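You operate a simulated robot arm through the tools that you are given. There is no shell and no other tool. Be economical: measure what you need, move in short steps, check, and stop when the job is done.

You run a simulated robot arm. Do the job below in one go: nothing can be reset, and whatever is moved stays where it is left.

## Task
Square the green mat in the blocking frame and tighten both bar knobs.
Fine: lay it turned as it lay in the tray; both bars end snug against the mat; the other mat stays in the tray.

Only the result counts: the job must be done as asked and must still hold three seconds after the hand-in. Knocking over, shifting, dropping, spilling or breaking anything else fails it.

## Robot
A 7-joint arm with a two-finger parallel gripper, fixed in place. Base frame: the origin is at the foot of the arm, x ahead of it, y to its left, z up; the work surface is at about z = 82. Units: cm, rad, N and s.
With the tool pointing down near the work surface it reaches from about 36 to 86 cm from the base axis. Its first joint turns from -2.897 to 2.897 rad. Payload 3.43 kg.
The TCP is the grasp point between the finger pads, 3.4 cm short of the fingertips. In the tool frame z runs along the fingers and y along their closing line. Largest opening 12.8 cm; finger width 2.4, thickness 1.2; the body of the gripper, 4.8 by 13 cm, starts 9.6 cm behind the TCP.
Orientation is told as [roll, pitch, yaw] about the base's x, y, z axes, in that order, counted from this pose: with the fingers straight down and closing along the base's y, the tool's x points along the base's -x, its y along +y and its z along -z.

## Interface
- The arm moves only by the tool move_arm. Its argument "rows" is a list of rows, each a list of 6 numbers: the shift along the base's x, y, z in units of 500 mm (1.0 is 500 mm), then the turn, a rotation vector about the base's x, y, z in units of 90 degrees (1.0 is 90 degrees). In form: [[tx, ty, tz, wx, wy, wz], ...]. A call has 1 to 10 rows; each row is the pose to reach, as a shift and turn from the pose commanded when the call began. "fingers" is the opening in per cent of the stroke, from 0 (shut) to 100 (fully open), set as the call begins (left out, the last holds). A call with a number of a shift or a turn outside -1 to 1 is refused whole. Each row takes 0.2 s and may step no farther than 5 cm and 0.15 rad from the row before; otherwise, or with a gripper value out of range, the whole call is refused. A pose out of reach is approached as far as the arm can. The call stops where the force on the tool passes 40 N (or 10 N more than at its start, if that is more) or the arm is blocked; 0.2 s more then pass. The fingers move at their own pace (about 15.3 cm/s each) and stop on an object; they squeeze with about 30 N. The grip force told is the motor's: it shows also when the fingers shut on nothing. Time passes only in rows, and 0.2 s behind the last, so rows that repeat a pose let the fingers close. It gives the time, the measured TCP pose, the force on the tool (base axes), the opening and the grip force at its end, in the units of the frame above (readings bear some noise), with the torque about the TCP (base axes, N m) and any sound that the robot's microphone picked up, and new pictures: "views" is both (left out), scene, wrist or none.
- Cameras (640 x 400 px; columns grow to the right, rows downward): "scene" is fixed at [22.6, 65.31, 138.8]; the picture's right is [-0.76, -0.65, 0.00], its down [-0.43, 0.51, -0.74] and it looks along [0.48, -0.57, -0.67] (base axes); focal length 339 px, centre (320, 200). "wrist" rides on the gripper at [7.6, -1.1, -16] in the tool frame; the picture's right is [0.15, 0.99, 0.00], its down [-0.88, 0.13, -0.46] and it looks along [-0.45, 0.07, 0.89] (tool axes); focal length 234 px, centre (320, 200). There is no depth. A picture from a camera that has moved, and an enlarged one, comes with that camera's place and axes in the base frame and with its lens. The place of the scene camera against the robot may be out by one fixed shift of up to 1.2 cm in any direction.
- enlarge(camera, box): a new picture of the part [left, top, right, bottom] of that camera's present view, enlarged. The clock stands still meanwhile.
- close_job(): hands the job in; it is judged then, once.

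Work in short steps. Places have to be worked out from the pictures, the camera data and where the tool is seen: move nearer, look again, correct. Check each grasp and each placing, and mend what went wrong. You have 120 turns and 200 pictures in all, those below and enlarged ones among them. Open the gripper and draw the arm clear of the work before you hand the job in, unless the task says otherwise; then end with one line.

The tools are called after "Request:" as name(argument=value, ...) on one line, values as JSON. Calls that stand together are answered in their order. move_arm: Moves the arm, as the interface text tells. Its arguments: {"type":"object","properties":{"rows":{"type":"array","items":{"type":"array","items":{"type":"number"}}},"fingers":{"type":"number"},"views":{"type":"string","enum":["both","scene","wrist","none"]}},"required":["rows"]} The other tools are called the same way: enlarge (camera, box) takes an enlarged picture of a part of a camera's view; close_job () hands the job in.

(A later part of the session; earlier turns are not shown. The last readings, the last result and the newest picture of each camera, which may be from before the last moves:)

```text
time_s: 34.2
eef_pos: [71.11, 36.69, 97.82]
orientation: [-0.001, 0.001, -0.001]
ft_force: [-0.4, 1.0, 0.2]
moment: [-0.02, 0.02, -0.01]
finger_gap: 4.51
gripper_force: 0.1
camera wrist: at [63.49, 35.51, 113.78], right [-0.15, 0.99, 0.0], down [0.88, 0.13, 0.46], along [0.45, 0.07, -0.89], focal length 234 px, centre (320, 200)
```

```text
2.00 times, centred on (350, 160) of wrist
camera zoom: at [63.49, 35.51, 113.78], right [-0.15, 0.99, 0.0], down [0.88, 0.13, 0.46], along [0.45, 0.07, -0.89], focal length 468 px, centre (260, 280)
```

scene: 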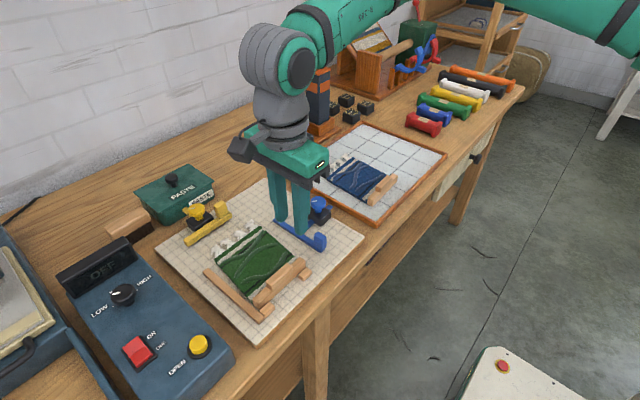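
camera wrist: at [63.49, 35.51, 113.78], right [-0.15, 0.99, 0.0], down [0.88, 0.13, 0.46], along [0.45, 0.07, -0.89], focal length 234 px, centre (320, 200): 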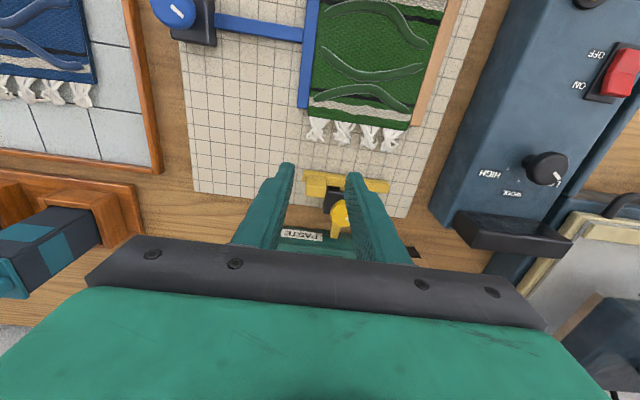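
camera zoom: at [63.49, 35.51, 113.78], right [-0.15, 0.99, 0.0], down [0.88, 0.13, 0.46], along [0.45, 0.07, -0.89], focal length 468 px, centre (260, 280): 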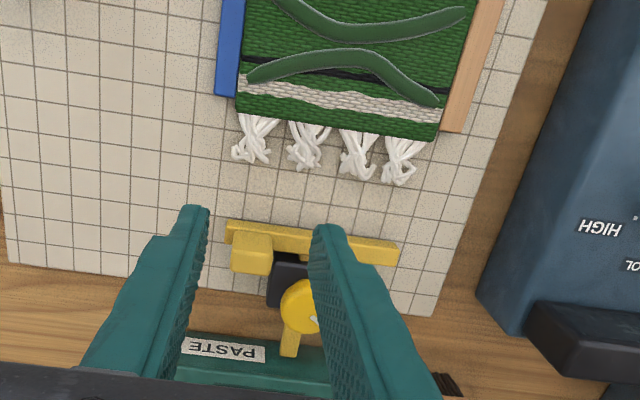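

The tab centre is at about (76, 36.7), and the black clamp and knob are close on its +y side. I'll use a narrow opening, approach biased toward -x, and hover just above the tab.

Request:
move_arm(rows=[[0.04, 0, -0.03, 0, 0, 0], [0.082, 0, -0.08, 0, 0, 0], [0.082, 0, -0.14, 0, 0, 0]], fingers=24, views="none")

Request:
enlarge(camera="wrist", box=[250, 90, 430, 250])

Request:
enlarge(camera="scene", box=[170, 170, 270, 250])

```text
time_s: 35.0
eef_pos: [75.2, 36.67, 90.82]
orientation: [0.0, 0.0, -0.001]
ft_force: [0.4, -1.2, 0.8]
moment: [0.06, -0.03, -0.02]
finger_gap: 3.06
gripper_force: 0.1
```

```text
2.50 times, centred on (340, 170) of wrist
camera zoom: at [67.61, 35.54, 106.88], right [-0.15, 0.99, 0.0], down [0.88, 0.13, 0.46], along [0.45, 0.07, -0.89], focal length 585 px, centre (270, 275)
```

zoom: 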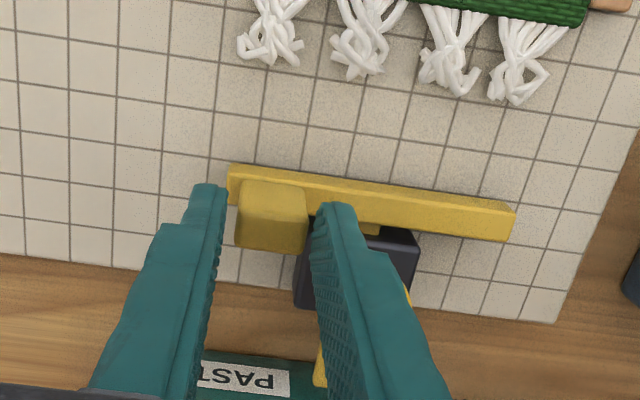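

```text
5.00 times, centred on (220, 210) of scene
camera zoom: at [22.6, 65.31, 138.8], right [-0.76, -0.65, 0.0], down [-0.43, 0.51, -0.74], along [0.48, -0.57, -0.67], focal length 1694 px, centre (820, 150)
```

zoom: 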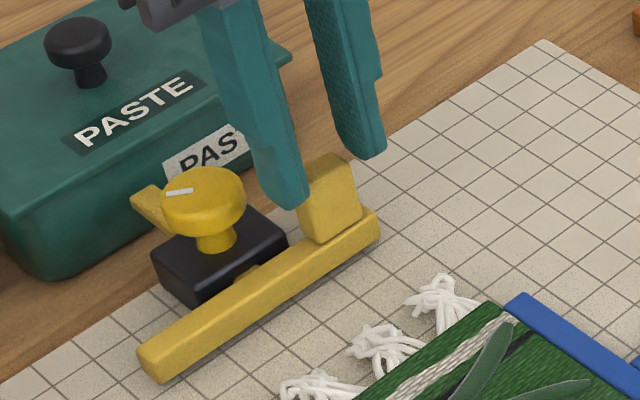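

I'll shift slightly to (75.0, 37.0) and lower onto the tab in steps.

Request:
move_arm(rows=[[-0.004, 0.006, 0, 0, 0, 0], [-0.004, 0.006, -0.03, 0, 0, 0], [-0.004, 0.006, -0.05, 0, 0, 0], [-0.004, 0.006, -0.066, 0, 0, 0], [-0.004, 0.006, -0.08, 0, 0, 0]], views="none")

Request:
enlarge(camera="scene", box=[170, 170, 270, 250])

```text
time_s: 36.2
eef_pos: [75.11, 37.04, 87.42]
orientation: [0.002, -0.004, 0.002]
ft_force: [-1.6, -0.8, 10.7]
moment: [-0.19, 0.09, 0.02]
finger_gap: 3.12
gripper_force: 0.4
stopped in row 5: the force on the tool passed its limit at 47 N (the readings are from after the stop); the commanded pose is now the measured one
```

```text
5.00 times, centred on (220, 210) of scene
camera zoom: at [22.6, 65.31, 138.8], right [-0.76, -0.65, 0.0], down [-0.43, 0.51, -0.74], along [0.48, -0.57, -0.67], focal length 1694 px, centre (820, 150)
```

zoom: 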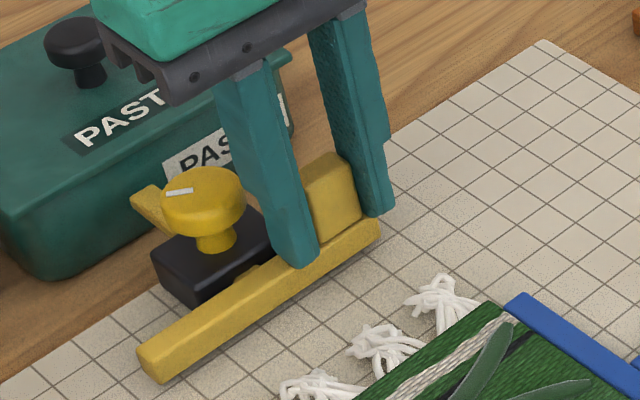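

The fingertips rest on the yellow bar's top. I'll raise 0.3 cm and grip the tab.

Request:
move_arm(rows=[[0, 0, 0.006, 0, 0, 0], [0, 0, 0.006, 0, 0, 0], [0, 0, 0.006, 0, 0, 0]], fingers=0, views="none")

```text
time_s: 37.0
eef_pos: [74.98, 36.7, 87.59]
orientation: [-0.002, 0.0, -0.001]
ft_force: [0.8, -18.6, -15.6]
moment: [0.0, -1.34, -0.1]
finger_gap: 2.52
gripper_force: 44.9
```

Gripped at a width of 2.5 cm. I'll ease the sideways preload and pull toward -x.

Request:
move_arm(rows=[[0, -0.006, -0.002, 0, 0, 0], [-0.01, -0.006, -0.002, 0, 0, 0], [-0.03, -0.006, -0.002, 0, 0, 0], [-0.05, -0.006, -0.002, 0, 0, 0], [-0.07, -0.006, -0.002, 0, 0, 0]], views="none")

Request:
enlarge(camera="scene", box=[160, 170, 340, 310])

```text
time_s: 38.2
eef_pos: [71.77, 36.8, 87.54]
orientation: [0.001, -0.002, 0.001]
ft_force: [0.5, -0.5, -13.1]
moment: [-0.19, 0.81, 0.05]
finger_gap: 2.52
gripper_force: 45.4
```

```text
2.86 times, centred on (250, 240) of scene
camera zoom: at [22.6, 65.31, 138.8], right [-0.76, -0.65, 0.0], down [-0.43, 0.51, -0.74], along [0.48, -0.57, -0.67], focal length 968 px, centre (520, 86)
```

zoom: 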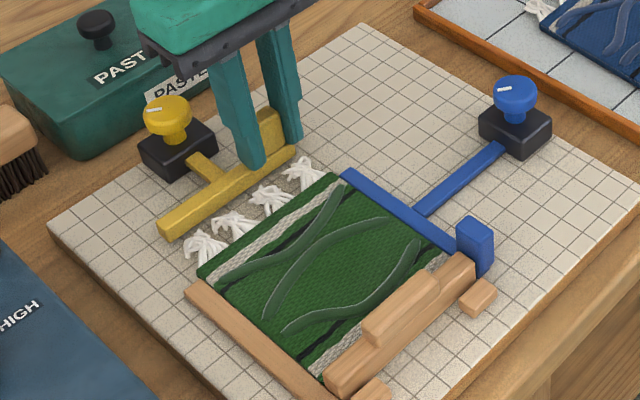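

The yellow bar slides freely. I'll go on toward the mat end, lowering slightly to relieve the vertical pull.

Request:
move_arm(rows=[[-0.015, 0, -0.003, 0, 0, 0], [-0.03, 0, -0.003, 0, 0, 0], [-0.045, 0, -0.003, 0, 0, 0], [-0.06, 0, -0.003, 0, 0, 0]], views="none")

Request:
enlarge(camera="scene", box=[180, 180, 320, 290])

```text
time_s: 39.2
eef_pos: [68.66, 36.8, 87.54]
orientation: [0.005, -0.004, 0.001]
ft_force: [0.6, 9.8, -2.7]
moment: [-0.26, 0.01, -0.01]
finger_gap: 2.51
gripper_force: 45.3
```

```text
3.64 times, centred on (250, 235) of scene
camera zoom: at [22.6, 65.31, 138.8], right [-0.76, -0.65, 0.0], down [-0.43, 0.51, -0.74], along [0.48, -0.57, -0.67], focal length 1232 px, centre (574, 73)
```

zoom: 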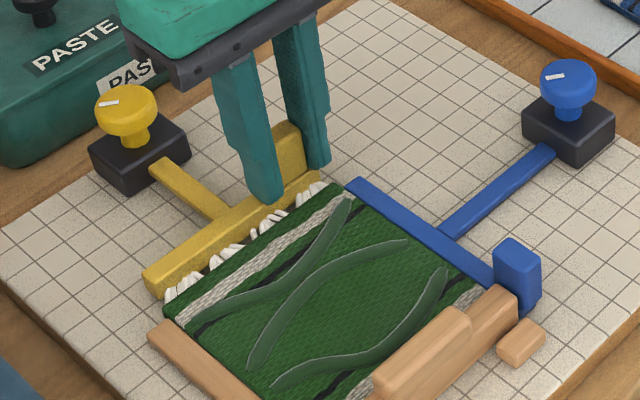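

About 1 cm of fringe still shows. Continuing in small steps.

Request:
move_arm(rows=[[-0.006, 0, 0, 0, 0, 0], [-0.012, 0, 0, 0, 0, 0], [-0.016, 0, 0, 0, 0, 0], [-0.02, 0, 0, 0, 0, 0]], views="none")

Request:
enlarge(camera="scene", box=[180, 180, 320, 290])

```text
time_s: 40.2
eef_pos: [67.63, 36.7, 87.5]
orientation: [0.004, -0.004, 0.001]
ft_force: [4.5, 16.5, 10.0]
moment: [-0.17, 0.54, 0.1]
finger_gap: 2.55
gripper_force: 45.3
```

```text
3.64 times, centred on (250, 235) of scene
camera zoom: at [22.6, 65.31, 138.8], right [-0.76, -0.65, 0.0], down [-0.43, 0.51, -0.74], along [0.48, -0.57, -0.67], focal length 1232 px, centre (574, 73)
```

zoom: 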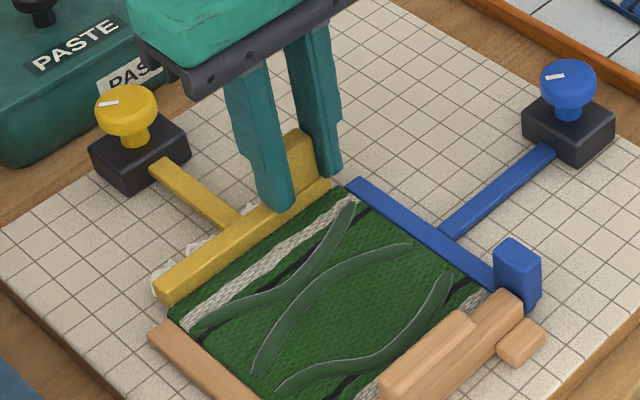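

Contact is starting. I'll relieve the y preload and press a little further until firm.

Request:
move_arm(rows=[[-0.002, 0.004, 0, 0, 0, 0], [-0.004, 0.005, 0, 0, 0, 0], [-0.006, 0.005, 0, 0, 0, 0], [-0.008, 0.005, 0, 0, 0, 0]], views="none")

Request:
enlarge(camera="wrist", box=[230, 40, 450, 260])

```text
time_s: 41.3
eef_pos: [67.68, 36.74, 87.42]
orientation: [0.003, -0.011, -0.002]
ft_force: [8.4, 5.3, -4.9]
moment: [-0.12, 0.52, 0.09]
finger_gap: 2.53
gripper_force: 44.8
stopped in row 4: the force on the tool passed its limit at 41 N (the readings are from after the stop); the commanded pose is now the measured one
```

```text
1.82 times, centred on (340, 150) of wrist
camera zoom: at [59.85, 35.65, 103.4], right [-0.14, 0.99, 0.0], down [0.88, 0.13, 0.47], along [0.46, 0.07, -0.89], focal length 426 px, centre (284, 291)
```

zoom: 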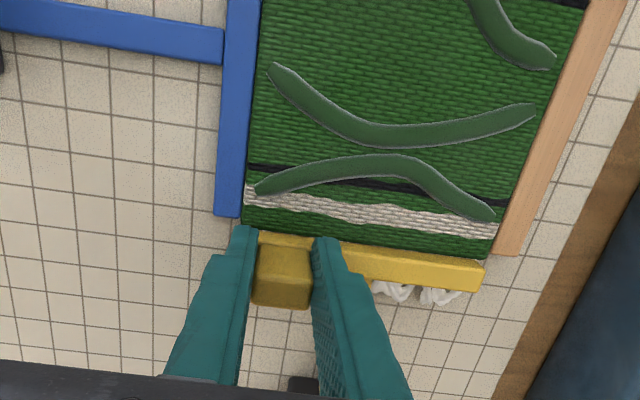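

Firm contact, with the mat flush between all four sides. I'll release the tab, rise, and inspect.

Request:
move_arm(rows=[[0, 0, 0.002, 0, 0, 0], [0, 0, 0.002, 0, 0, 0]], fingers=26, views="none")

Request:
move_arm(rows=[[0, 0, 0.04, 0, 0, 0], [-0.02, 0, 0.12, 0, 0, 0], [-0.08, 0, 0.2, 0, 0, 0], [-0.16, 0, 0.24, 0, 0, 0]], views="none")

Request:
enlarge(camera="wrist", box=[160, 0, 480, 260])

Request:
enlarge(camera="scene", box=[170, 170, 350, 320])

```text
time_s: 41.9
eef_pos: [67.56, 36.79, 87.68]
orientation: [0.002, -0.01, -0.002]
ft_force: [0.6, -1.1, -0.5]
moment: [0.03, 0.01, 0.0]
finger_gap: 3.34
gripper_force: 0.1
```

```text
time_s: 42.9
eef_pos: [59.34, 36.65, 99.47]
orientation: [0.0, -0.008, -0.004]
ft_force: [0.8, -1.2, 0.3]
moment: [-0.01, 0.0, -0.01]
finger_gap: 3.33
gripper_force: 0.0
```

```text
1.54 times, centred on (320, 130) of wrist
camera zoom: at [51.57, 35.57, 115.38], right [-0.14, 0.99, 0.0], down [0.88, 0.13, 0.46], along [0.46, 0.07, -0.89], focal length 360 px, centre (320, 308)
```

zoom: 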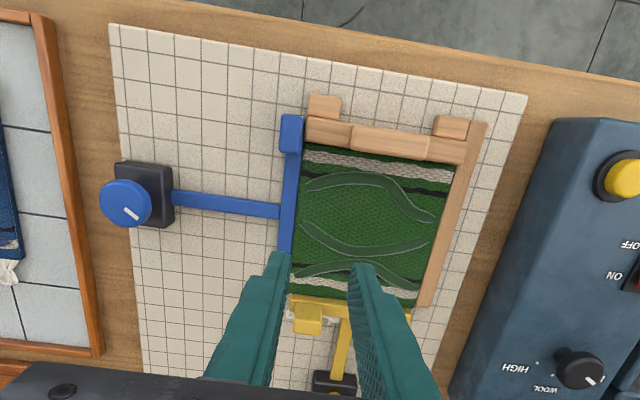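

```text
2.67 times, centred on (260, 245) of scene
camera zoom: at [22.6, 65.31, 138.8], right [-0.76, -0.65, 0.0], down [-0.43, 0.51, -0.74], along [0.48, -0.57, -0.67], focal length 904 px, centre (480, 80)
```

zoom: 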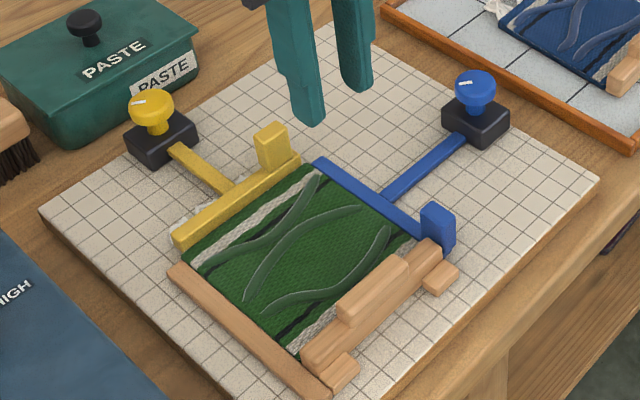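

All sides look flush. The blue knob triangulates to about (59.2, 21.8) with its top at z≈87, so I'll move above it with the fingers open.

Request:
move_arm(rows=[[0, -0.09, 0, 0, 0.005, 0.002], [0, -0.18, 0, 0, 0.005, 0.002], [-0.003, -0.27, 0, 0, 0.005, 0.002], [-0.003, -0.297, -0.06, 0, 0.005, 0.002], [-0.003, -0.297, -0.11, 0, 0.005, 0.002]], fingers=40, views="none")

Request:
enlarge(camera="wrist", box=[220, 80, 420, 260])

Request:
enlarge(camera="scene", box=[270, 160, 370, 250])

```text
time_s: 44.1
eef_pos: [59.43, 22.09, 94.31]
orientation: [0.002, -0.002, -0.001]
ft_force: [0.7, 0.4, -0.1]
moment: [0.02, 0.0, -0.02]
finger_gap: 5.12
gripper_force: 0.0
```

```text
2.22 times, centred on (320, 170) of wrist
camera zoom: at [51.83, 20.92, 110.21], right [-0.15, 0.99, 0.0], down [0.88, 0.13, 0.46], along [0.45, 0.07, -0.89], focal length 520 px, centre (320, 267)
```

zoom: 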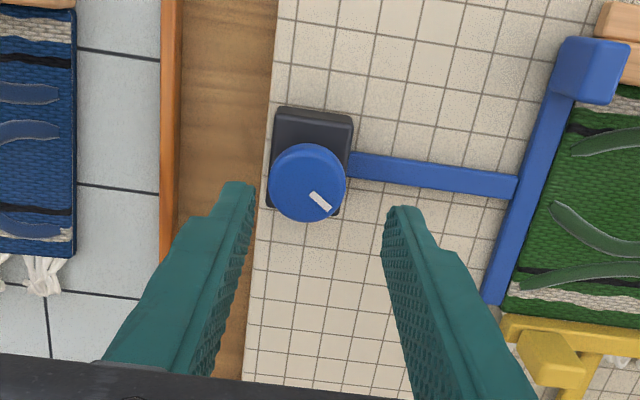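

```text
4.44 times, centred on (320, 205) of scene
camera zoom: at [22.6, 65.31, 138.8], right [-0.76, -0.65, 0.0], down [-0.43, 0.51, -0.74], along [0.48, -0.57, -0.67], focal length 1506 px, centre (320, 178)
```

zoom: 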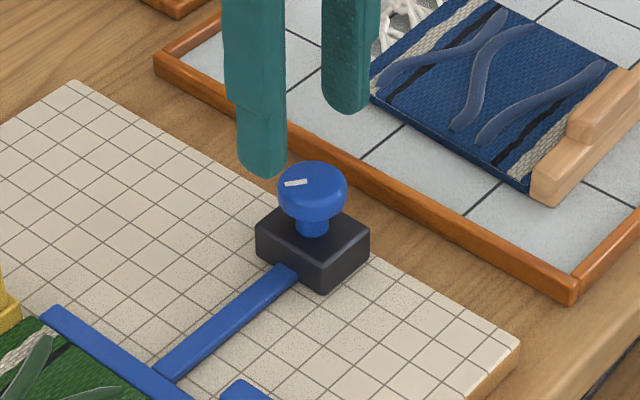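

The knob centre refines to (59.2, 21.55), about 3.6 cm across. I'll adjust and lower until the pads are around its cap.

Request:
move_arm(rows=[[-0.004, -0.011, 0, 0, 0, 0], [-0.004, -0.011, -0.05, 0, 0, 0], [-0.004, -0.011, -0.09, 0, 0, 0], [-0.004, -0.011, -0.112, 0, 0, 0]], views="none")

Request:
enlarge(camera="scene", box=[280, 170, 360, 240])

Request:
enlarge(camera="wrist", box=[220, 80, 420, 260])

```text
time_s: 45.1
eef_pos: [59.23, 21.36, 88.55]
orientation: [0.003, -0.001, 0.002]
ft_force: [-0.5, 0.8, -0.3]
moment: [0.01, -0.02, 0.01]
finger_gap: 5.13
gripper_force: 0.0
```

```text
5.71 times, centred on (320, 205) of scene
camera zoom: at [22.6, 65.31, 138.8], right [-0.76, -0.65, 0.0], down [-0.43, 0.51, -0.74], along [0.48, -0.57, -0.67], focal length 1936 px, centre (320, 171)
```

zoom: 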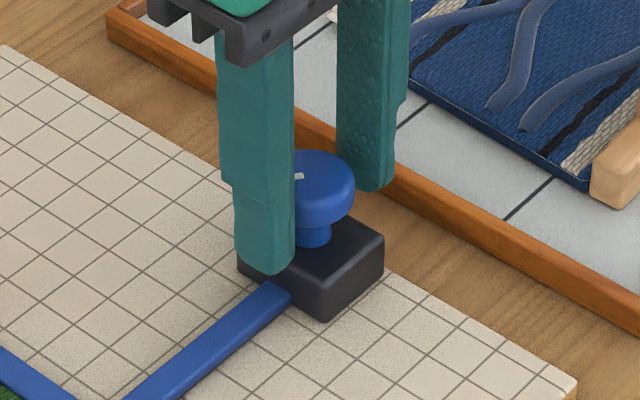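

```text
2.22 times, centred on (320, 170) of wrist
camera zoom: at [51.62, 20.25, 104.47], right [-0.15, 0.99, 0.0], down [0.88, 0.13, 0.46], along [0.45, 0.07, -0.89], focal length 520 px, centre (320, 267)
```

zoom: 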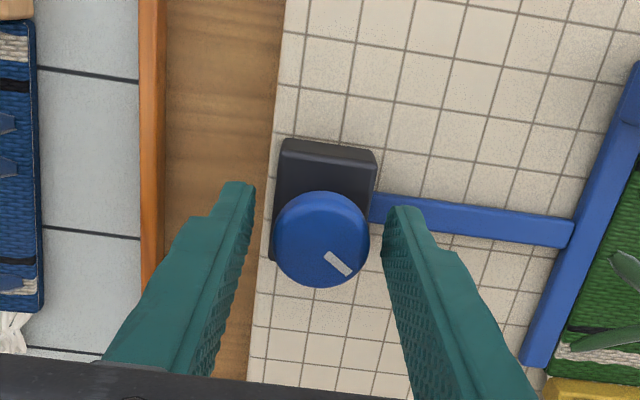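

Well centred. Closing on the knob.

Request:
move_arm(rows=[[0.002, 0.002, 0, 0, 0, 0], [0.002, 0.002, 0, 0, 0, 0], [0.002, 0.002, 0, 0, 0, 0]], fingers=0, views="none")

```text
time_s: 45.9
eef_pos: [59.13, 21.42, 88.39]
orientation: [0.002, -0.001, 0.0]
ft_force: [-10.1, -3.8, 4.4]
moment: [-0.15, 0.43, -0.02]
finger_gap: 3.56
gripper_force: 45.2
```

Gripped at 3.56 cm. I'll turn clockwise (-z) in small steps and watch the torque.

Request:
move_arm(rows=[[0, 0, 0, 0, 0, -0.08], [0, 0, 0, 0, 0, -0.16], [0, 0, 0, 0, 0, -0.24], [0, 0, 0, 0, 0, -0.32]], views="none")

Request:
enlarge(camera="scene", box=[280, 170, 360, 240])

```text
time_s: 46.9
eef_pos: [59.46, 21.49, 88.5]
orientation: [0.002, -0.001, -0.503]
ft_force: [-10.1, 8.9, -3.4]
moment: [-0.45, -0.91, 0.03]
finger_gap: 3.54
gripper_force: 45.3
```

```text
5.71 times, centred on (320, 205) of scene
camera zoom: at [22.6, 65.31, 138.8], right [-0.76, -0.65, 0.0], down [-0.43, 0.51, -0.74], along [0.48, -0.57, -0.67], focal length 1936 px, centre (320, 171)
```

zoom: 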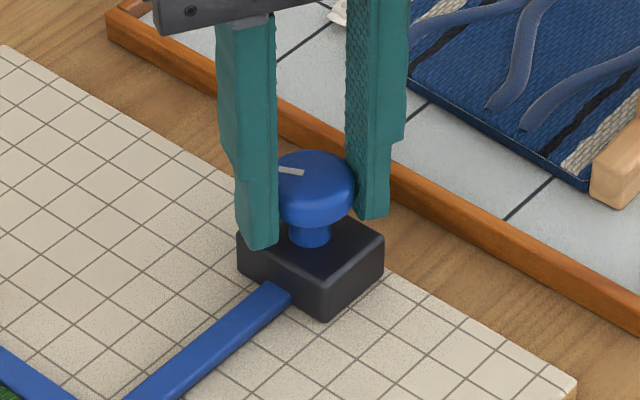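

The knob turns easily with the tool. I'll continue clockwise.

Request:
move_arm(rows=[[0, 0, 0, 0, 0, -0.08], [0, 0, 0, 0, 0, -0.16], [0, 0, 0, 0, 0, -0.24], [0, 0, 0, 0, 0, -0.32], [0, 0, 0, 0, 0, -0.4], [0, 0, 0, 0, 0, -0.48], [0, 0, 0, 0, 0, -0.56], [0, 0, 0, 0, 0, -0.64]], views="none")

Request:
enlarge(camera="scene", box=[280, 170, 360, 240])

```text
time_s: 48.1
eef_pos: [59.36, 21.68, 88.44]
orientation: [0.005, 0.002, -1.069]
ft_force: [7.5, 8.2, -9.8]
moment: [0.0, -0.6, 0.05]
finger_gap: 3.56
gripper_force: 45.4
stopped in row 5: the force on the tool passed its limit at 41 N (the readings are from after the stop); the commanded pose is now the measured one
```

```text
5.71 times, centred on (320, 205) of scene
camera zoom: at [22.6, 65.31, 138.8], right [-0.76, -0.65, 0.0], down [-0.43, 0.51, -0.74], along [0.48, -0.57, -0.67], focal length 1936 px, centre (320, 171)
```

zoom: 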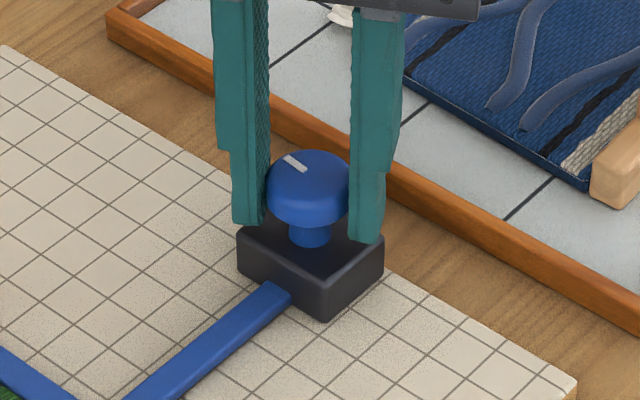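

It stopped on a side-force spike, not on torque; the pointer is following the tool. Commands are re-zeroed, so I'll continue clockwise.

Request:
move_arm(rows=[[0, 0, 0, 0, 0, -0.06], [0, 0, 0, 0, 0, -0.12], [0, 0, 0, 0, 0, -0.18], [0, 0, 0, 0, 0, -0.24], [0, 0, 0, 0, 0, -0.3]], views="none")

Request:
enlarge(camera="scene", box=[280, 170, 360, 240])

```text
time_s: 49.3
eef_pos: [59.5, 21.75, 88.48]
orientation: [0.007, 0.001, -1.542]
ft_force: [32.1, 20.2, -17.2]
moment: [0.54, 0.1, 0.07]
finger_gap: 3.58
gripper_force: 44.9
```

```text
5.71 times, centred on (320, 205) of scene
camera zoom: at [22.6, 65.31, 138.8], right [-0.76, -0.65, 0.0], down [-0.43, 0.51, -0.74], along [0.48, -0.57, -0.67], focal length 1936 px, centre (320, 171)
```

zoom: 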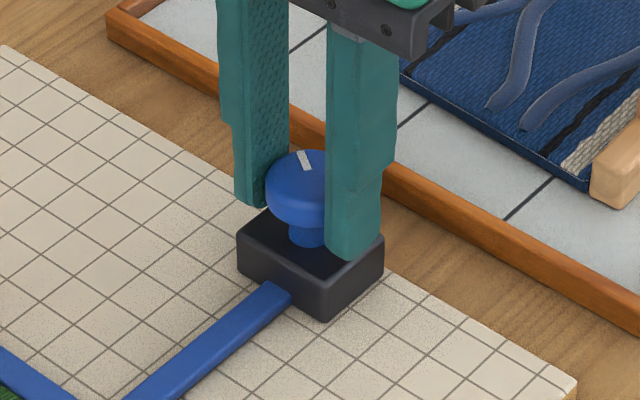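

The side load says the true axis is a bit toward +x/+y. I'll correct the centre and keep turning.

Request:
move_arm(rows=[[0.004, 0.003, -0.002, 0, 0, 0], [0.004, 0.003, -0.002, 0, 0, -0.06], [0.004, 0.003, -0.002, 0, 0, -0.12], [0.004, 0.003, -0.002, 0, 0, -0.18], [0.004, 0.003, -0.002, 0, 0, -0.24], [0.004, 0.003, -0.002, 0, 0, -0.3]], views="none")

Request:
enlarge(camera="scene", box=[280, 170, 360, 240])

```text
time_s: 50.7
eef_pos: [59.57, 21.81, 88.37]
orientation: [0.005, 0.002, -2.014]
ft_force: [19.1, -0.5, 13.4]
moment: [0.01, -0.49, 0.6]
finger_gap: 3.56
gripper_force: 44.8
```

```text
5.71 times, centred on (320, 205) of scene
camera zoom: at [22.6, 65.31, 138.8], right [-0.76, -0.65, 0.0], down [-0.43, 0.51, -0.74], along [0.48, -0.57, -0.67], focal length 1936 px, centre (320, 171)
```

zoom: 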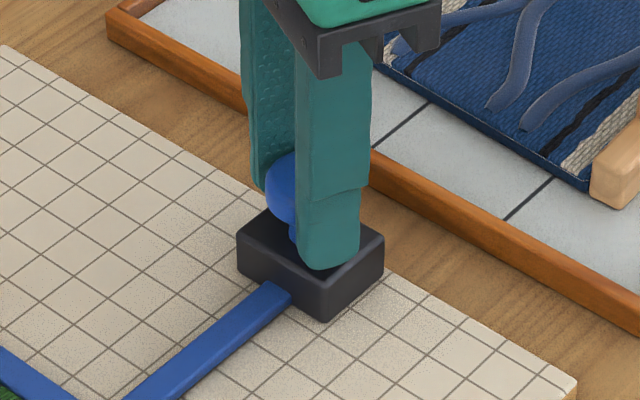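

The z torque jumped to 0.6 N·m, so it is likely at the end stop. One small further turn will confirm, along with a look at the pointer.

Request:
move_arm(rows=[[0.003, 0, -0.001, 0, 0, -0.03], [0.003, 0, -0.001, 0, 0, -0.06], [0.003, 0, -0.001, 0, 0, -0.09]], views="none")

Request:
enlarge(camera="wrist", box=[220, 80, 420, 260])

```text
time_s: 51.5
eef_pos: [59.59, 21.75, 88.45]
orientation: [0.003, -0.001, -2.154]
ft_force: [17.7, -1.8, 8.6]
moment: [0.07, -0.4, 0.94]
finger_gap: 3.54
gripper_force: 44.9
```

```text
2.22 times, centred on (320, 170) of wrist
camera zoom: at [62.81, 28.7, 104.37], right [0.91, -0.42, 0.0], down [-0.38, -0.81, 0.46], along [-0.19, -0.42, -0.89], focal length 520 px, centre (320, 267)
```

zoom: 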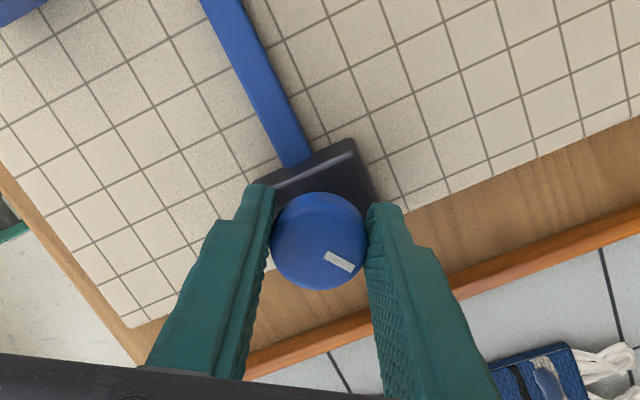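

The pointer shows the knob followed without slipping, and the torque is building (0.94). I'll give it a bit more to be firmly tight.

Request:
move_arm(rows=[[0.002, 0, -0.001, 0, 0, -0.04], [0.002, 0, -0.001, 0, 0, -0.08], [0.002, 0, -0.001, 0, 0, -0.12], [0.002, 0, -0.001, 0, 0, -0.12]], views="none")

Request:
enlarge(camera="wrist", box=[220, 80, 420, 260])

```text
time_s: 52.5
eef_pos: [59.77, 21.7, 88.33]
orientation: [0.004, -0.002, -2.341]
ft_force: [11.4, -4.0, 0.6]
moment: [-0.02, -0.22, 0.56]
finger_gap: 3.54
gripper_force: 45.4
```

```text
2.22 times, centred on (320, 170) of wrist
camera zoom: at [64.11, 27.94, 104.28], right [0.81, -0.58, 0.0], down [-0.52, -0.72, 0.46], along [-0.26, -0.37, -0.89], focal length 520 px, centre (320, 267)
```

zoom: 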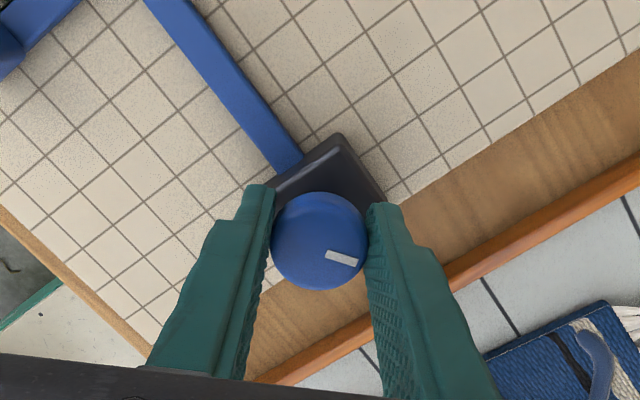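

The torque dropped and the pointer slipped relative to the fingers, so the blue knob is hard on its stop. I'll release and rise.

Request:
move_arm(rows=[[0, 0, 0, 0, 0, 0], [0, 0, 0, 0, 0, 0]], fingers=42, views="none")

Request:
move_arm(rows=[[0, 0, 0.05, 0, 0, 0.02], [0, 0, 0.12, 0, 0, 0.09], [0.02, 0.02, 0.2, 0, 0, 0.18], [0.04, 0.04, 0.24, 0, 0, 0.27], [0.06, 0.06, 0.24, 0, 0, 0.36], [0.08, 0.08, 0.24, 0, 0, 0.45], [0.1, 0.1, 0.24, 0, 0, 0.54], [0.12, 0.12, 0.24, 0, 0, 0.63], [0.14, 0.16, 0.24, 0, 0, 0.72], [0.16, 0.2, 0.24, 0, 0, 0.81]], views="both")

```text
time_s: 53.1
eef_pos: [59.58, 21.82, 88.4]
orientation: [0.003, 0.0, -2.34]
ft_force: [-0.1, -0.3, 0.6]
moment: [0.0, 0.02, -0.02]
finger_gap: 5.41
gripper_force: 0.1
```

```text
time_s: 55.3
eef_pos: [67.92, 31.88, 100.4]
orientation: [0.002, 0.0, -1.067]
ft_force: [0.2, 0.1, 0.7]
moment: [0.05, 0.0, 0.0]
finger_gap: 5.39
gripper_force: 0.1
camera wrist: at [63.18, 37.85, 116.4], right [0.8, 0.61, 0.0], down [0.54, -0.71, 0.46], along [0.28, -0.36, -0.89], focal length 234 px, centre (320, 200)
```

scene: 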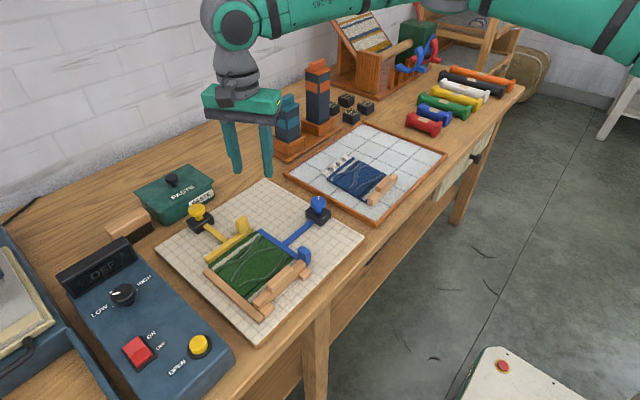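
wrist: 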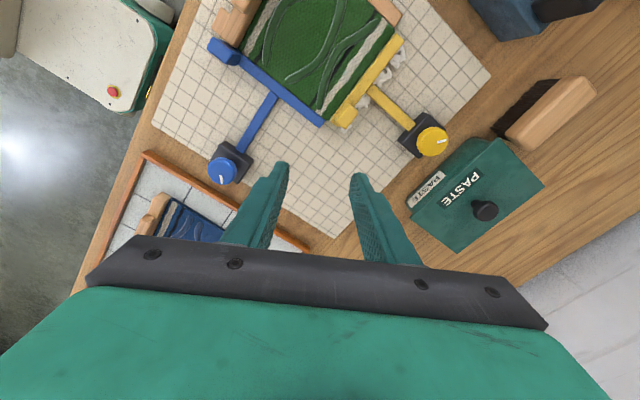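

The mat is still square and the bars are in place. The yellow knob is at about (77.5, 40.9), top z≈88.3, near the reach limit; I'll turn to yaw 0 and approach it.

Request:
move_arm(rows=[[0.01, 0.03, 0, 0, 0, 0.09], [0.02, 0.06, 0, 0, 0, 0.18], [0.03, 0.09, 0, 0, 0, 0.27], [0.04, 0.12, 0, 0, 0, 0.36], [0.05, 0.15, 0, 0, 0, 0.45], [0.06, 0.17, 0, 0, 0, 0.54], [0.08, 0.18, 0, 0, 0, 0.63], [0.1, 0.18, 0, 0, 0, 0.68], [0.14, 0.18, 0, 0, 0, 0.68], [0.19, 0.18, 0, 0, 0, 0.68]], views="none")

Request:
enlarge(camera="wrist", box=[220, 80, 420, 260])

```text
time_s: 57.5
eef_pos: [77.12, 40.75, 100.2]
orientation: [0.005, 0.0, 0.001]
ft_force: [-0.6, -0.5, 0.8]
moment: [0.1, 0.05, 0.0]
finger_gap: 5.39
gripper_force: 0.1
```

```text
2.22 times, centred on (320, 170) of wrist
camera zoom: at [69.64, 39.52, 116.26], right [-0.15, 0.99, 0.0], down [0.88, 0.13, 0.46], along [0.45, 0.07, -0.89], focal length 520 px, centre (320, 267)
```

zoom: 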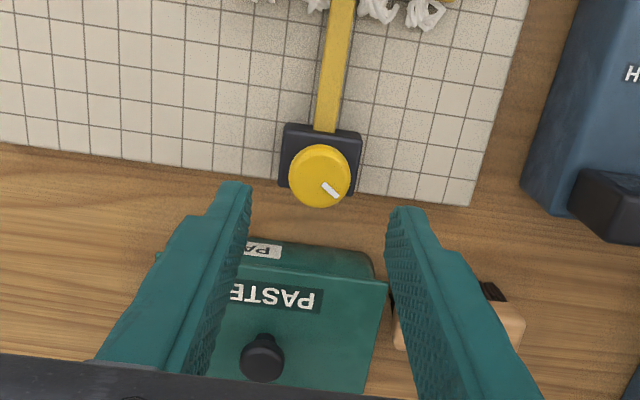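

Reachable so far. The knob now reads (78.0, 40.9); I'll shift toward it and lower partway.

Request:
move_arm(rows=[[0.012, 0.002, -0.03, 0, 0, 0], [0.016, 0.003, -0.08, 0, 0, 0], [0.016, 0.003, -0.12, 0, 0, 0]], views="none")

Request:
enlarge(camera="wrist", box=[220, 80, 420, 260])

Request:
enlarge(camera="scene", box=[150, 160, 250, 240])

```text
time_s: 58.3
eef_pos: [77.45, 40.74, 94.3]
orientation: [0.003, 0.0, 0.0]
ft_force: [0.9, 0.1, -0.6]
moment: [0.0, 0.0, -0.01]
finger_gap: 5.37
gripper_force: 0.0
out of reach, approached as far as the arm can: row 2, 3
```

```text
2.22 times, centred on (320, 170) of wrist
camera zoom: at [69.77, 39.48, 110.27], right [-0.15, 0.99, 0.0], down [0.88, 0.13, 0.46], along [0.45, 0.07, -0.89], focal length 520 px, centre (320, 267)
```

zoom: 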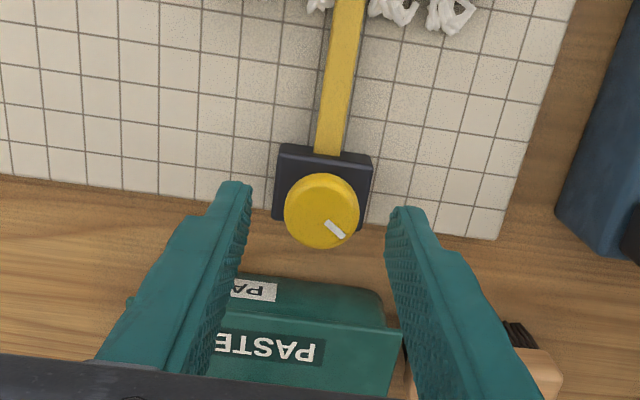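

```text
5.00 times, centred on (200, 200) of scene
camera zoom: at [22.6, 65.31, 138.8], right [-0.76, -0.65, 0.0], down [-0.43, 0.51, -0.74], along [0.48, -0.57, -0.67], focal length 1694 px, centre (920, 200)
```

zoom: 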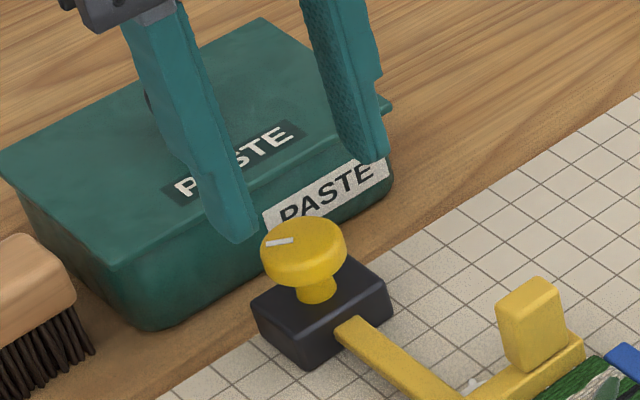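

Vertical reach ends just short: the knob is at about (78.3, 40.9). I'll tilt the tool 8° with the fingers pointing outward to gain reach, then recheck.

Request:
move_arm(rows=[[0, 0, 0, 0.02, -0.04, 0], [0, 0, 0, 0.041, -0.079, 0], [0.01, 0.001, -0.03, 0.041, -0.079, 0], [0.014, 0.001, -0.05, 0.041, -0.079, 0]], views="none")

Request:
enlarge(camera="wrist", box=[220, 80, 420, 260])

Request:
enlarge(camera="scene", box=[150, 160, 250, 240])

```text
time_s: 59.3
eef_pos: [80.35, 41.8, 91.99]
orientation: [0.068, -0.121, -0.003]
ft_force: [0.1, -0.2, -0.4]
moment: [-0.02, 0.01, 0.01]
finger_gap: 5.35
gripper_force: 0.2
out of reach, approached as far as the arm can: row 1, 2, 3, 4
```

```text
2.22 times, centred on (320, 170) of wrist
camera zoom: at [70.86, 39.73, 106.81], right [-0.15, 0.99, 0.05], down [0.82, 0.1, 0.57], along [0.56, 0.12, -0.82], focal length 520 px, centre (320, 267)
```

zoom: 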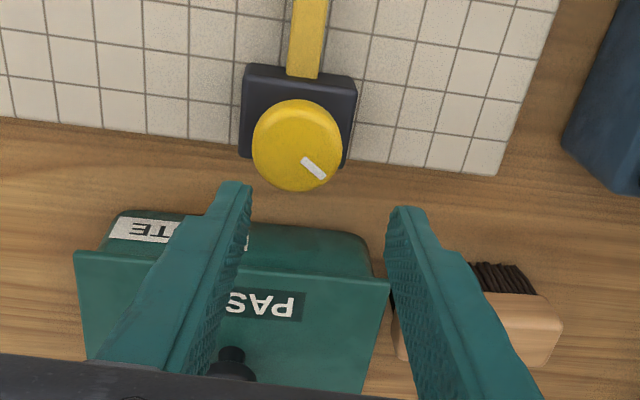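

```text
5.00 times, centred on (200, 200) of scene
camera zoom: at [22.6, 65.31, 138.8], right [-0.76, -0.65, 0.0], down [-0.43, 0.51, -0.74], along [0.48, -0.57, -0.67], focal length 1694 px, centre (920, 200)
```

zoom: 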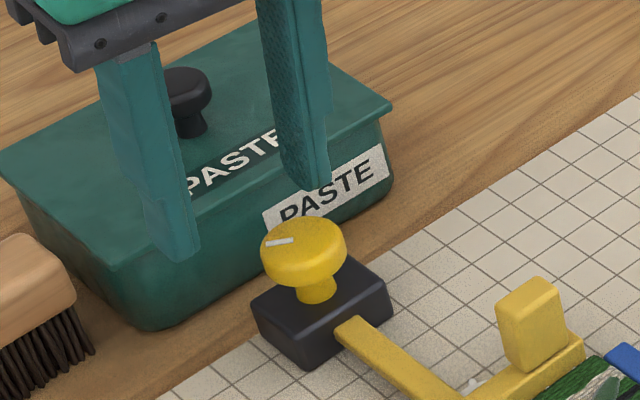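

The reach solver overshot to x=80.35. I'll move back over the knob with the tilt kept, staying high.

Request:
move_arm(rows=[[-0.02, -0.008, 0.01, 0, 0, 0], [-0.045, -0.02, 0.01, 0, 0, 0]], views="none")

Request:
enlarge(camera="wrist", box=[220, 80, 420, 260])

```text
time_s: 59.9
eef_pos: [80.35, 42.07, 92.44]
orientation: [0.069, -0.122, -0.004]
ft_force: [-1.3, -0.4, -0.6]
moment: [-0.05, 0.02, 0.02]
finger_gap: 5.39
gripper_force: 0.1
out of reach, approached as far as the arm can: row 1, 2
```

```text
2.22 times, centred on (320, 170) of wrist
camera zoom: at [70.78, 39.91, 107.28], right [-0.15, 0.99, 0.05], down [0.82, 0.1, 0.57], along [0.56, 0.12, -0.82], focal length 520 px, centre (320, 267)
```

zoom: 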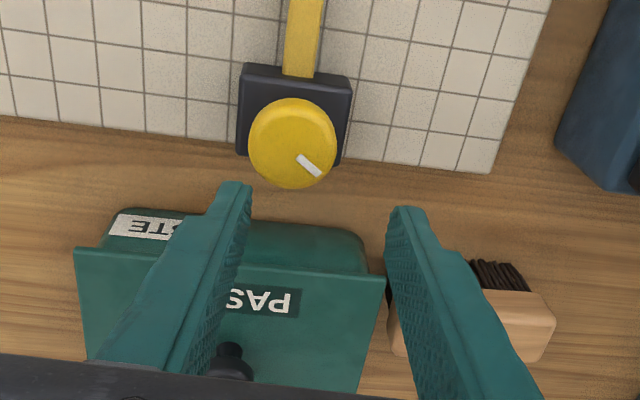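

The arm seems stuck near a joint limit. I'll retract up and inward to free it.

Request:
move_arm(rows=[[-0.05, -0.03, 0.05, 0, 0, 0], [-0.12, -0.06, 0.1, 0, 0, 0], [-0.19, -0.09, 0.13, 0, 0, 0]], views="none")

```text
time_s: 60.7
eef_pos: [80.22, 42.59, 96.93]
orientation: [0.068, -0.123, -0.003]
ft_force: [-0.5, -0.4, 0.5]
moment: [-0.01, -0.05, -0.01]
finger_gap: 5.36
gripper_force: 0.1
out of reach, approached as far as the arm can: row 1, 2, 3
```

Inward motion isn't available with this tilt. I'll undo the tilt first.

Request:
move_arm(rows=[[-0.02, -0.01, 0.02, -0.02, 0.04, 0], [-0.05, -0.03, 0.04, -0.042, 0.078, 0.002], [-0.1, -0.06, 0.05, -0.042, 0.078, 0.002]], views="scene")

```text
time_s: 61.5
eef_pos: [77.14, 40.82, 99.35]
orientation: [-0.001, 0.001, 0.002]
ft_force: [0.0, -0.2, -0.5]
moment: [-0.04, -0.01, 0.0]
finger_gap: 5.4
gripper_force: 0.0
out of reach, approached as far as the arm can: row 1, 3
```

scene: 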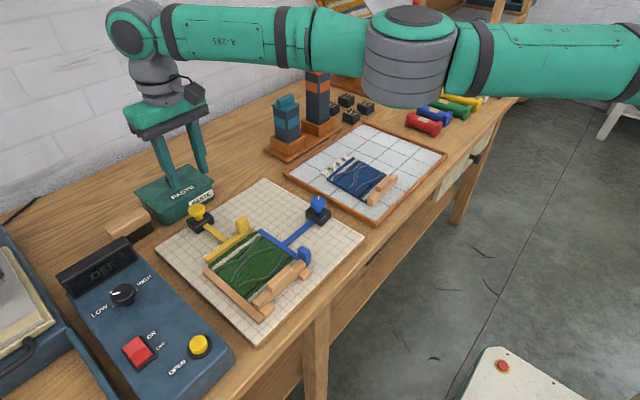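

The elbow is nearly straight. I'll retract further inward to free the arm.

Request:
move_arm(rows=[[-0.06, -0.03, 0, 0, 0, 0], [-0.14, -0.06, 0, 0, 0, 0]], views="none")

```text
time_s: 62.1
eef_pos: [77.31, 40.72, 99.42]
orientation: [0.003, 0.0, 0.003]
ft_force: [0.3, 0.1, 0.0]
moment: [0.01, 0.01, 0.02]
finger_gap: 5.4
gripper_force: 0.1
out of reach, approached as far as the arm can: row 1, 2
```

It is stuck at the elbow singularity. I'll raise for clearance and command a longer inward retreat along the radial direction.

Request:
move_arm(rows=[[0, 0, 0.09, 0, 0, 0], [0, 0, 0.18, 0, 0, 0], [-0.04, -0.02, 0.26, 0, 0, 0], [-0.11, -0.06, 0.28, 0, 0, 0], [-0.19, -0.1, 0.28, 0, 0, 0], [-0.27, -0.14, 0.28, 0, 0, 0]], views="scene")

```text
time_s: 63.5
eef_pos: [75.87, 40.34, 114.11]
orientation: [0.001, 0.001, 0.005]
ft_force: [-0.5, 0.2, -0.2]
moment: [0.01, 0.0, 0.0]
finger_gap: 5.37
gripper_force: 0.1
out of reach, approached as far as the arm can: row 2, 3, 4, 5, 6
```

scene: 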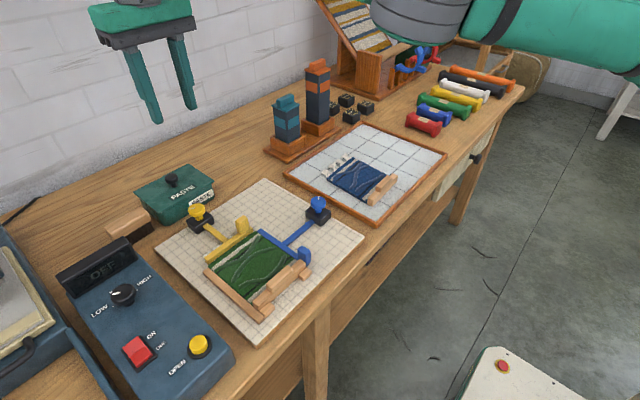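

This suggests the elbow went past straight onto the wrong branch. I'll test by pushing outward, through the maximum extension.

Request:
move_arm(rows=[[0.03, 0.016, 0, 0, 0, 0], [0.06, 0.032, 0, 0, 0, 0], [0.09, 0.048, 0, 0, 0, 0]], views="none")

```text
time_s: 64.3
eef_pos: [76.1, 40.76, 114.1]
orientation: [0.002, 0.0, 0.004]
ft_force: [0.0, 0.0, 0.8]
moment: [0.0, -0.02, -0.05]
finger_gap: 5.38
gripper_force: 0.1
out of reach, approached as far as the arm can: row 1, 2, 3
```

It reached maximum extension. Now I'll try retracting from here.

Request:
move_arm(rows=[[-0.04, -0.02, 0, 0, 0, 0], [-0.1, -0.05, 0, 0, 0, 0], [-0.18, -0.09, 0, 0, 0, 0]], views="none")

```text
time_s: 65.1
eef_pos: [66.93, 36.45, 113.85]
orientation: [0.005, -0.002, 0.002]
ft_force: [0.4, -0.4, -0.4]
moment: [-0.06, -0.03, -0.03]
finger_gap: 5.38
gripper_force: 0.0
```

Free again, which confirms it. With the elbow bent I'll tilt the tool 10° outward first, then approach the yellow knob so the arm never goes fully straight.

Request:
move_arm(rows=[[0, 0, 0, 0.026, -0.048, 0], [0, 0, 0, 0.053, -0.0975, 0], [0.03, 0.013, -0.06, 0.053, -0.0975, 0], [0.06, 0.026, -0.12, 0.053, -0.0975, 0], [0.1, 0.039, -0.18, 0.053, -0.0975, 0], [0.14, 0.052, -0.24, 0.053, -0.0975, 0], [0.17, 0.065, -0.3, 0.053, -0.0975, 0], [0.2, 0.077, -0.357, 0.053, -0.0975, 0]], views="none")

Request:
enlarge(camera="wrist", box=[220, 60, 420, 240])

Request:
enlarge(camera="scene", box=[150, 140, 270, 240])

```text
time_s: 66.9
eef_pos: [77.17, 40.02, 96.02]
orientation: [0.087, -0.155, -0.004]
ft_force: [0.7, 0.5, 0.9]
moment: [0.05, -0.01, 0.0]
finger_gap: 5.38
gripper_force: 0.1
```

```text
2.22 times, centred on (320, 150) of wrist
camera zoom: at [67.24, 37.61, 110.41], right [-0.15, 0.99, 0.06], down [0.8, 0.09, 0.6], along [0.58, 0.14, -0.8], focal length 520 px, centre (320, 311)
```

zoom: 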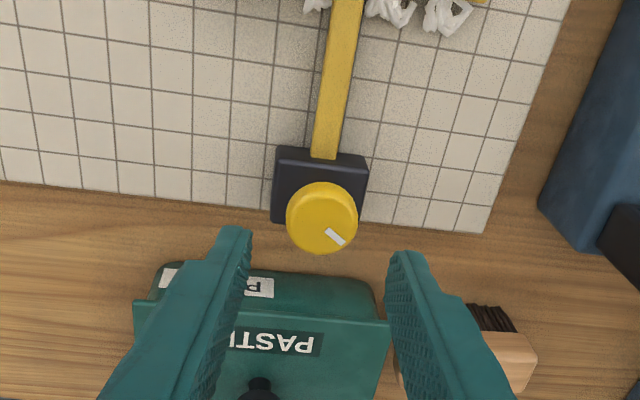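

```text
4.00 times, centred on (210, 190) of scene
camera zoom: at [22.6, 65.31, 138.8], right [-0.76, -0.65, 0.0], down [-0.43, 0.51, -0.74], along [0.48, -0.57, -0.67], focal length 1356 px, centre (760, 240)
```

zoom: 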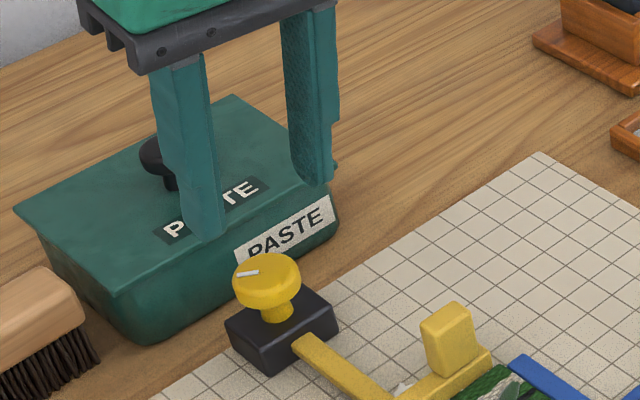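

This works without reach trouble. The knob top is at (78.1, 40.85, 87.5), so I'll align the tilted axis with it and lower to just above.

Request:
move_arm(rows=[[0.012, 0.013, -0.03, 0, 0, 0], [0.012, 0.013, -0.07, 0, 0, 0], [0.012, 0.013, -0.1, 0, 0, 0]], views="none")

Request:
enlarge(camera="wrist", box=[220, 60, 420, 240])

Request:
enlarge(camera="scene", box=[150, 160, 250, 240])

```text
time_s: 67.7
eef_pos: [77.79, 40.81, 91.0]
orientation: [0.087, -0.156, -0.004]
ft_force: [-0.6, 0.3, 0.6]
moment: [0.02, 0.01, 0.03]
finger_gap: 5.38
gripper_force: 0.1
```

```text
2.22 times, centred on (320, 150) of wrist
camera zoom: at [67.7, 38.27, 105.47], right [-0.15, 0.99, 0.06], down [0.8, 0.09, 0.6], along [0.58, 0.14, -0.8], focal length 520 px, centre (320, 311)
```

zoom: 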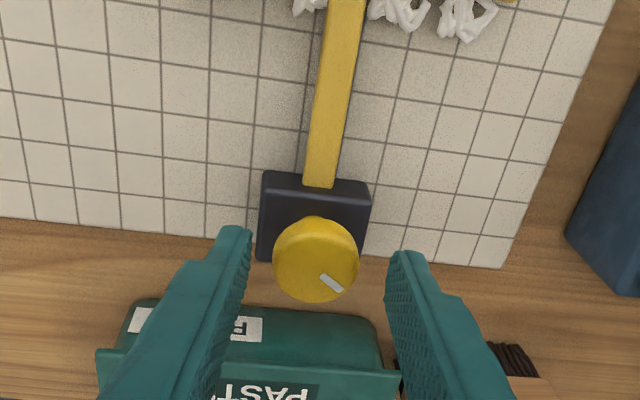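

```text
5.00 times, centred on (200, 200) of scene
camera zoom: at [22.6, 65.31, 138.8], right [-0.76, -0.65, 0.0], down [-0.43, 0.51, -0.74], along [0.48, -0.57, -0.67], focal length 1694 px, centre (920, 200)
```

zoom: 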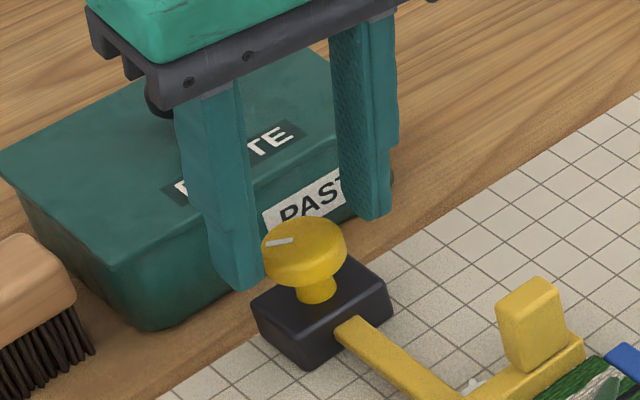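

Both views show good alignment. I'll lower around the cap and look once more.

Request:
move_arm(rows=[[-0.001, -0.002, -0.02, 0, 0, 0], [-0.001, -0.003, -0.042, 0, 0, 0]], views="none")

Request:
enlarge(camera="wrist", box=[220, 80, 420, 260])

Request:
enlarge(camera="scene", box=[150, 160, 250, 240])

```text
time_s: 68.3
eef_pos: [77.7, 40.52, 88.98]
orientation: [0.086, -0.156, -0.004]
ft_force: [0.2, -0.6, 0.1]
moment: [-0.01, 0.0, 0.04]
finger_gap: 5.39
gripper_force: 0.0
```

```text
2.22 times, centred on (320, 170) of wrist
camera zoom: at [67.72, 38.11, 103.51], right [-0.15, 0.99, 0.06], down [0.8, 0.09, 0.6], along [0.58, 0.14, -0.8], focal length 520 px, centre (320, 267)
```

zoom: 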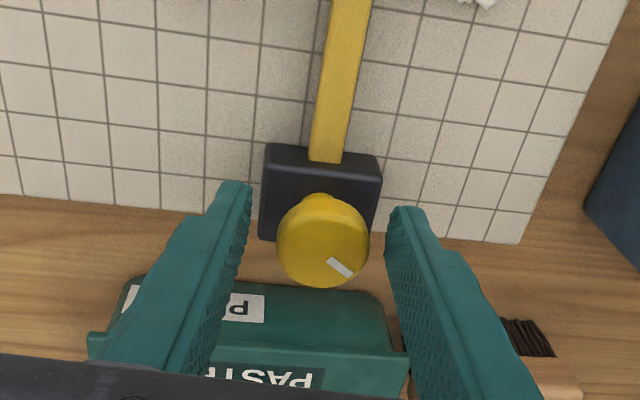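

```text
5.00 times, centred on (200, 200) of scene
camera zoom: at [22.6, 65.31, 138.8], right [-0.76, -0.65, 0.0], down [-0.43, 0.51, -0.74], along [0.48, -0.57, -0.67], focal length 1694 px, centre (920, 200)
```

zoom: 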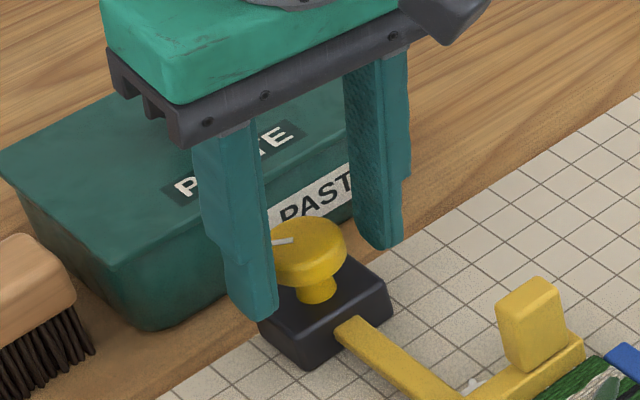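

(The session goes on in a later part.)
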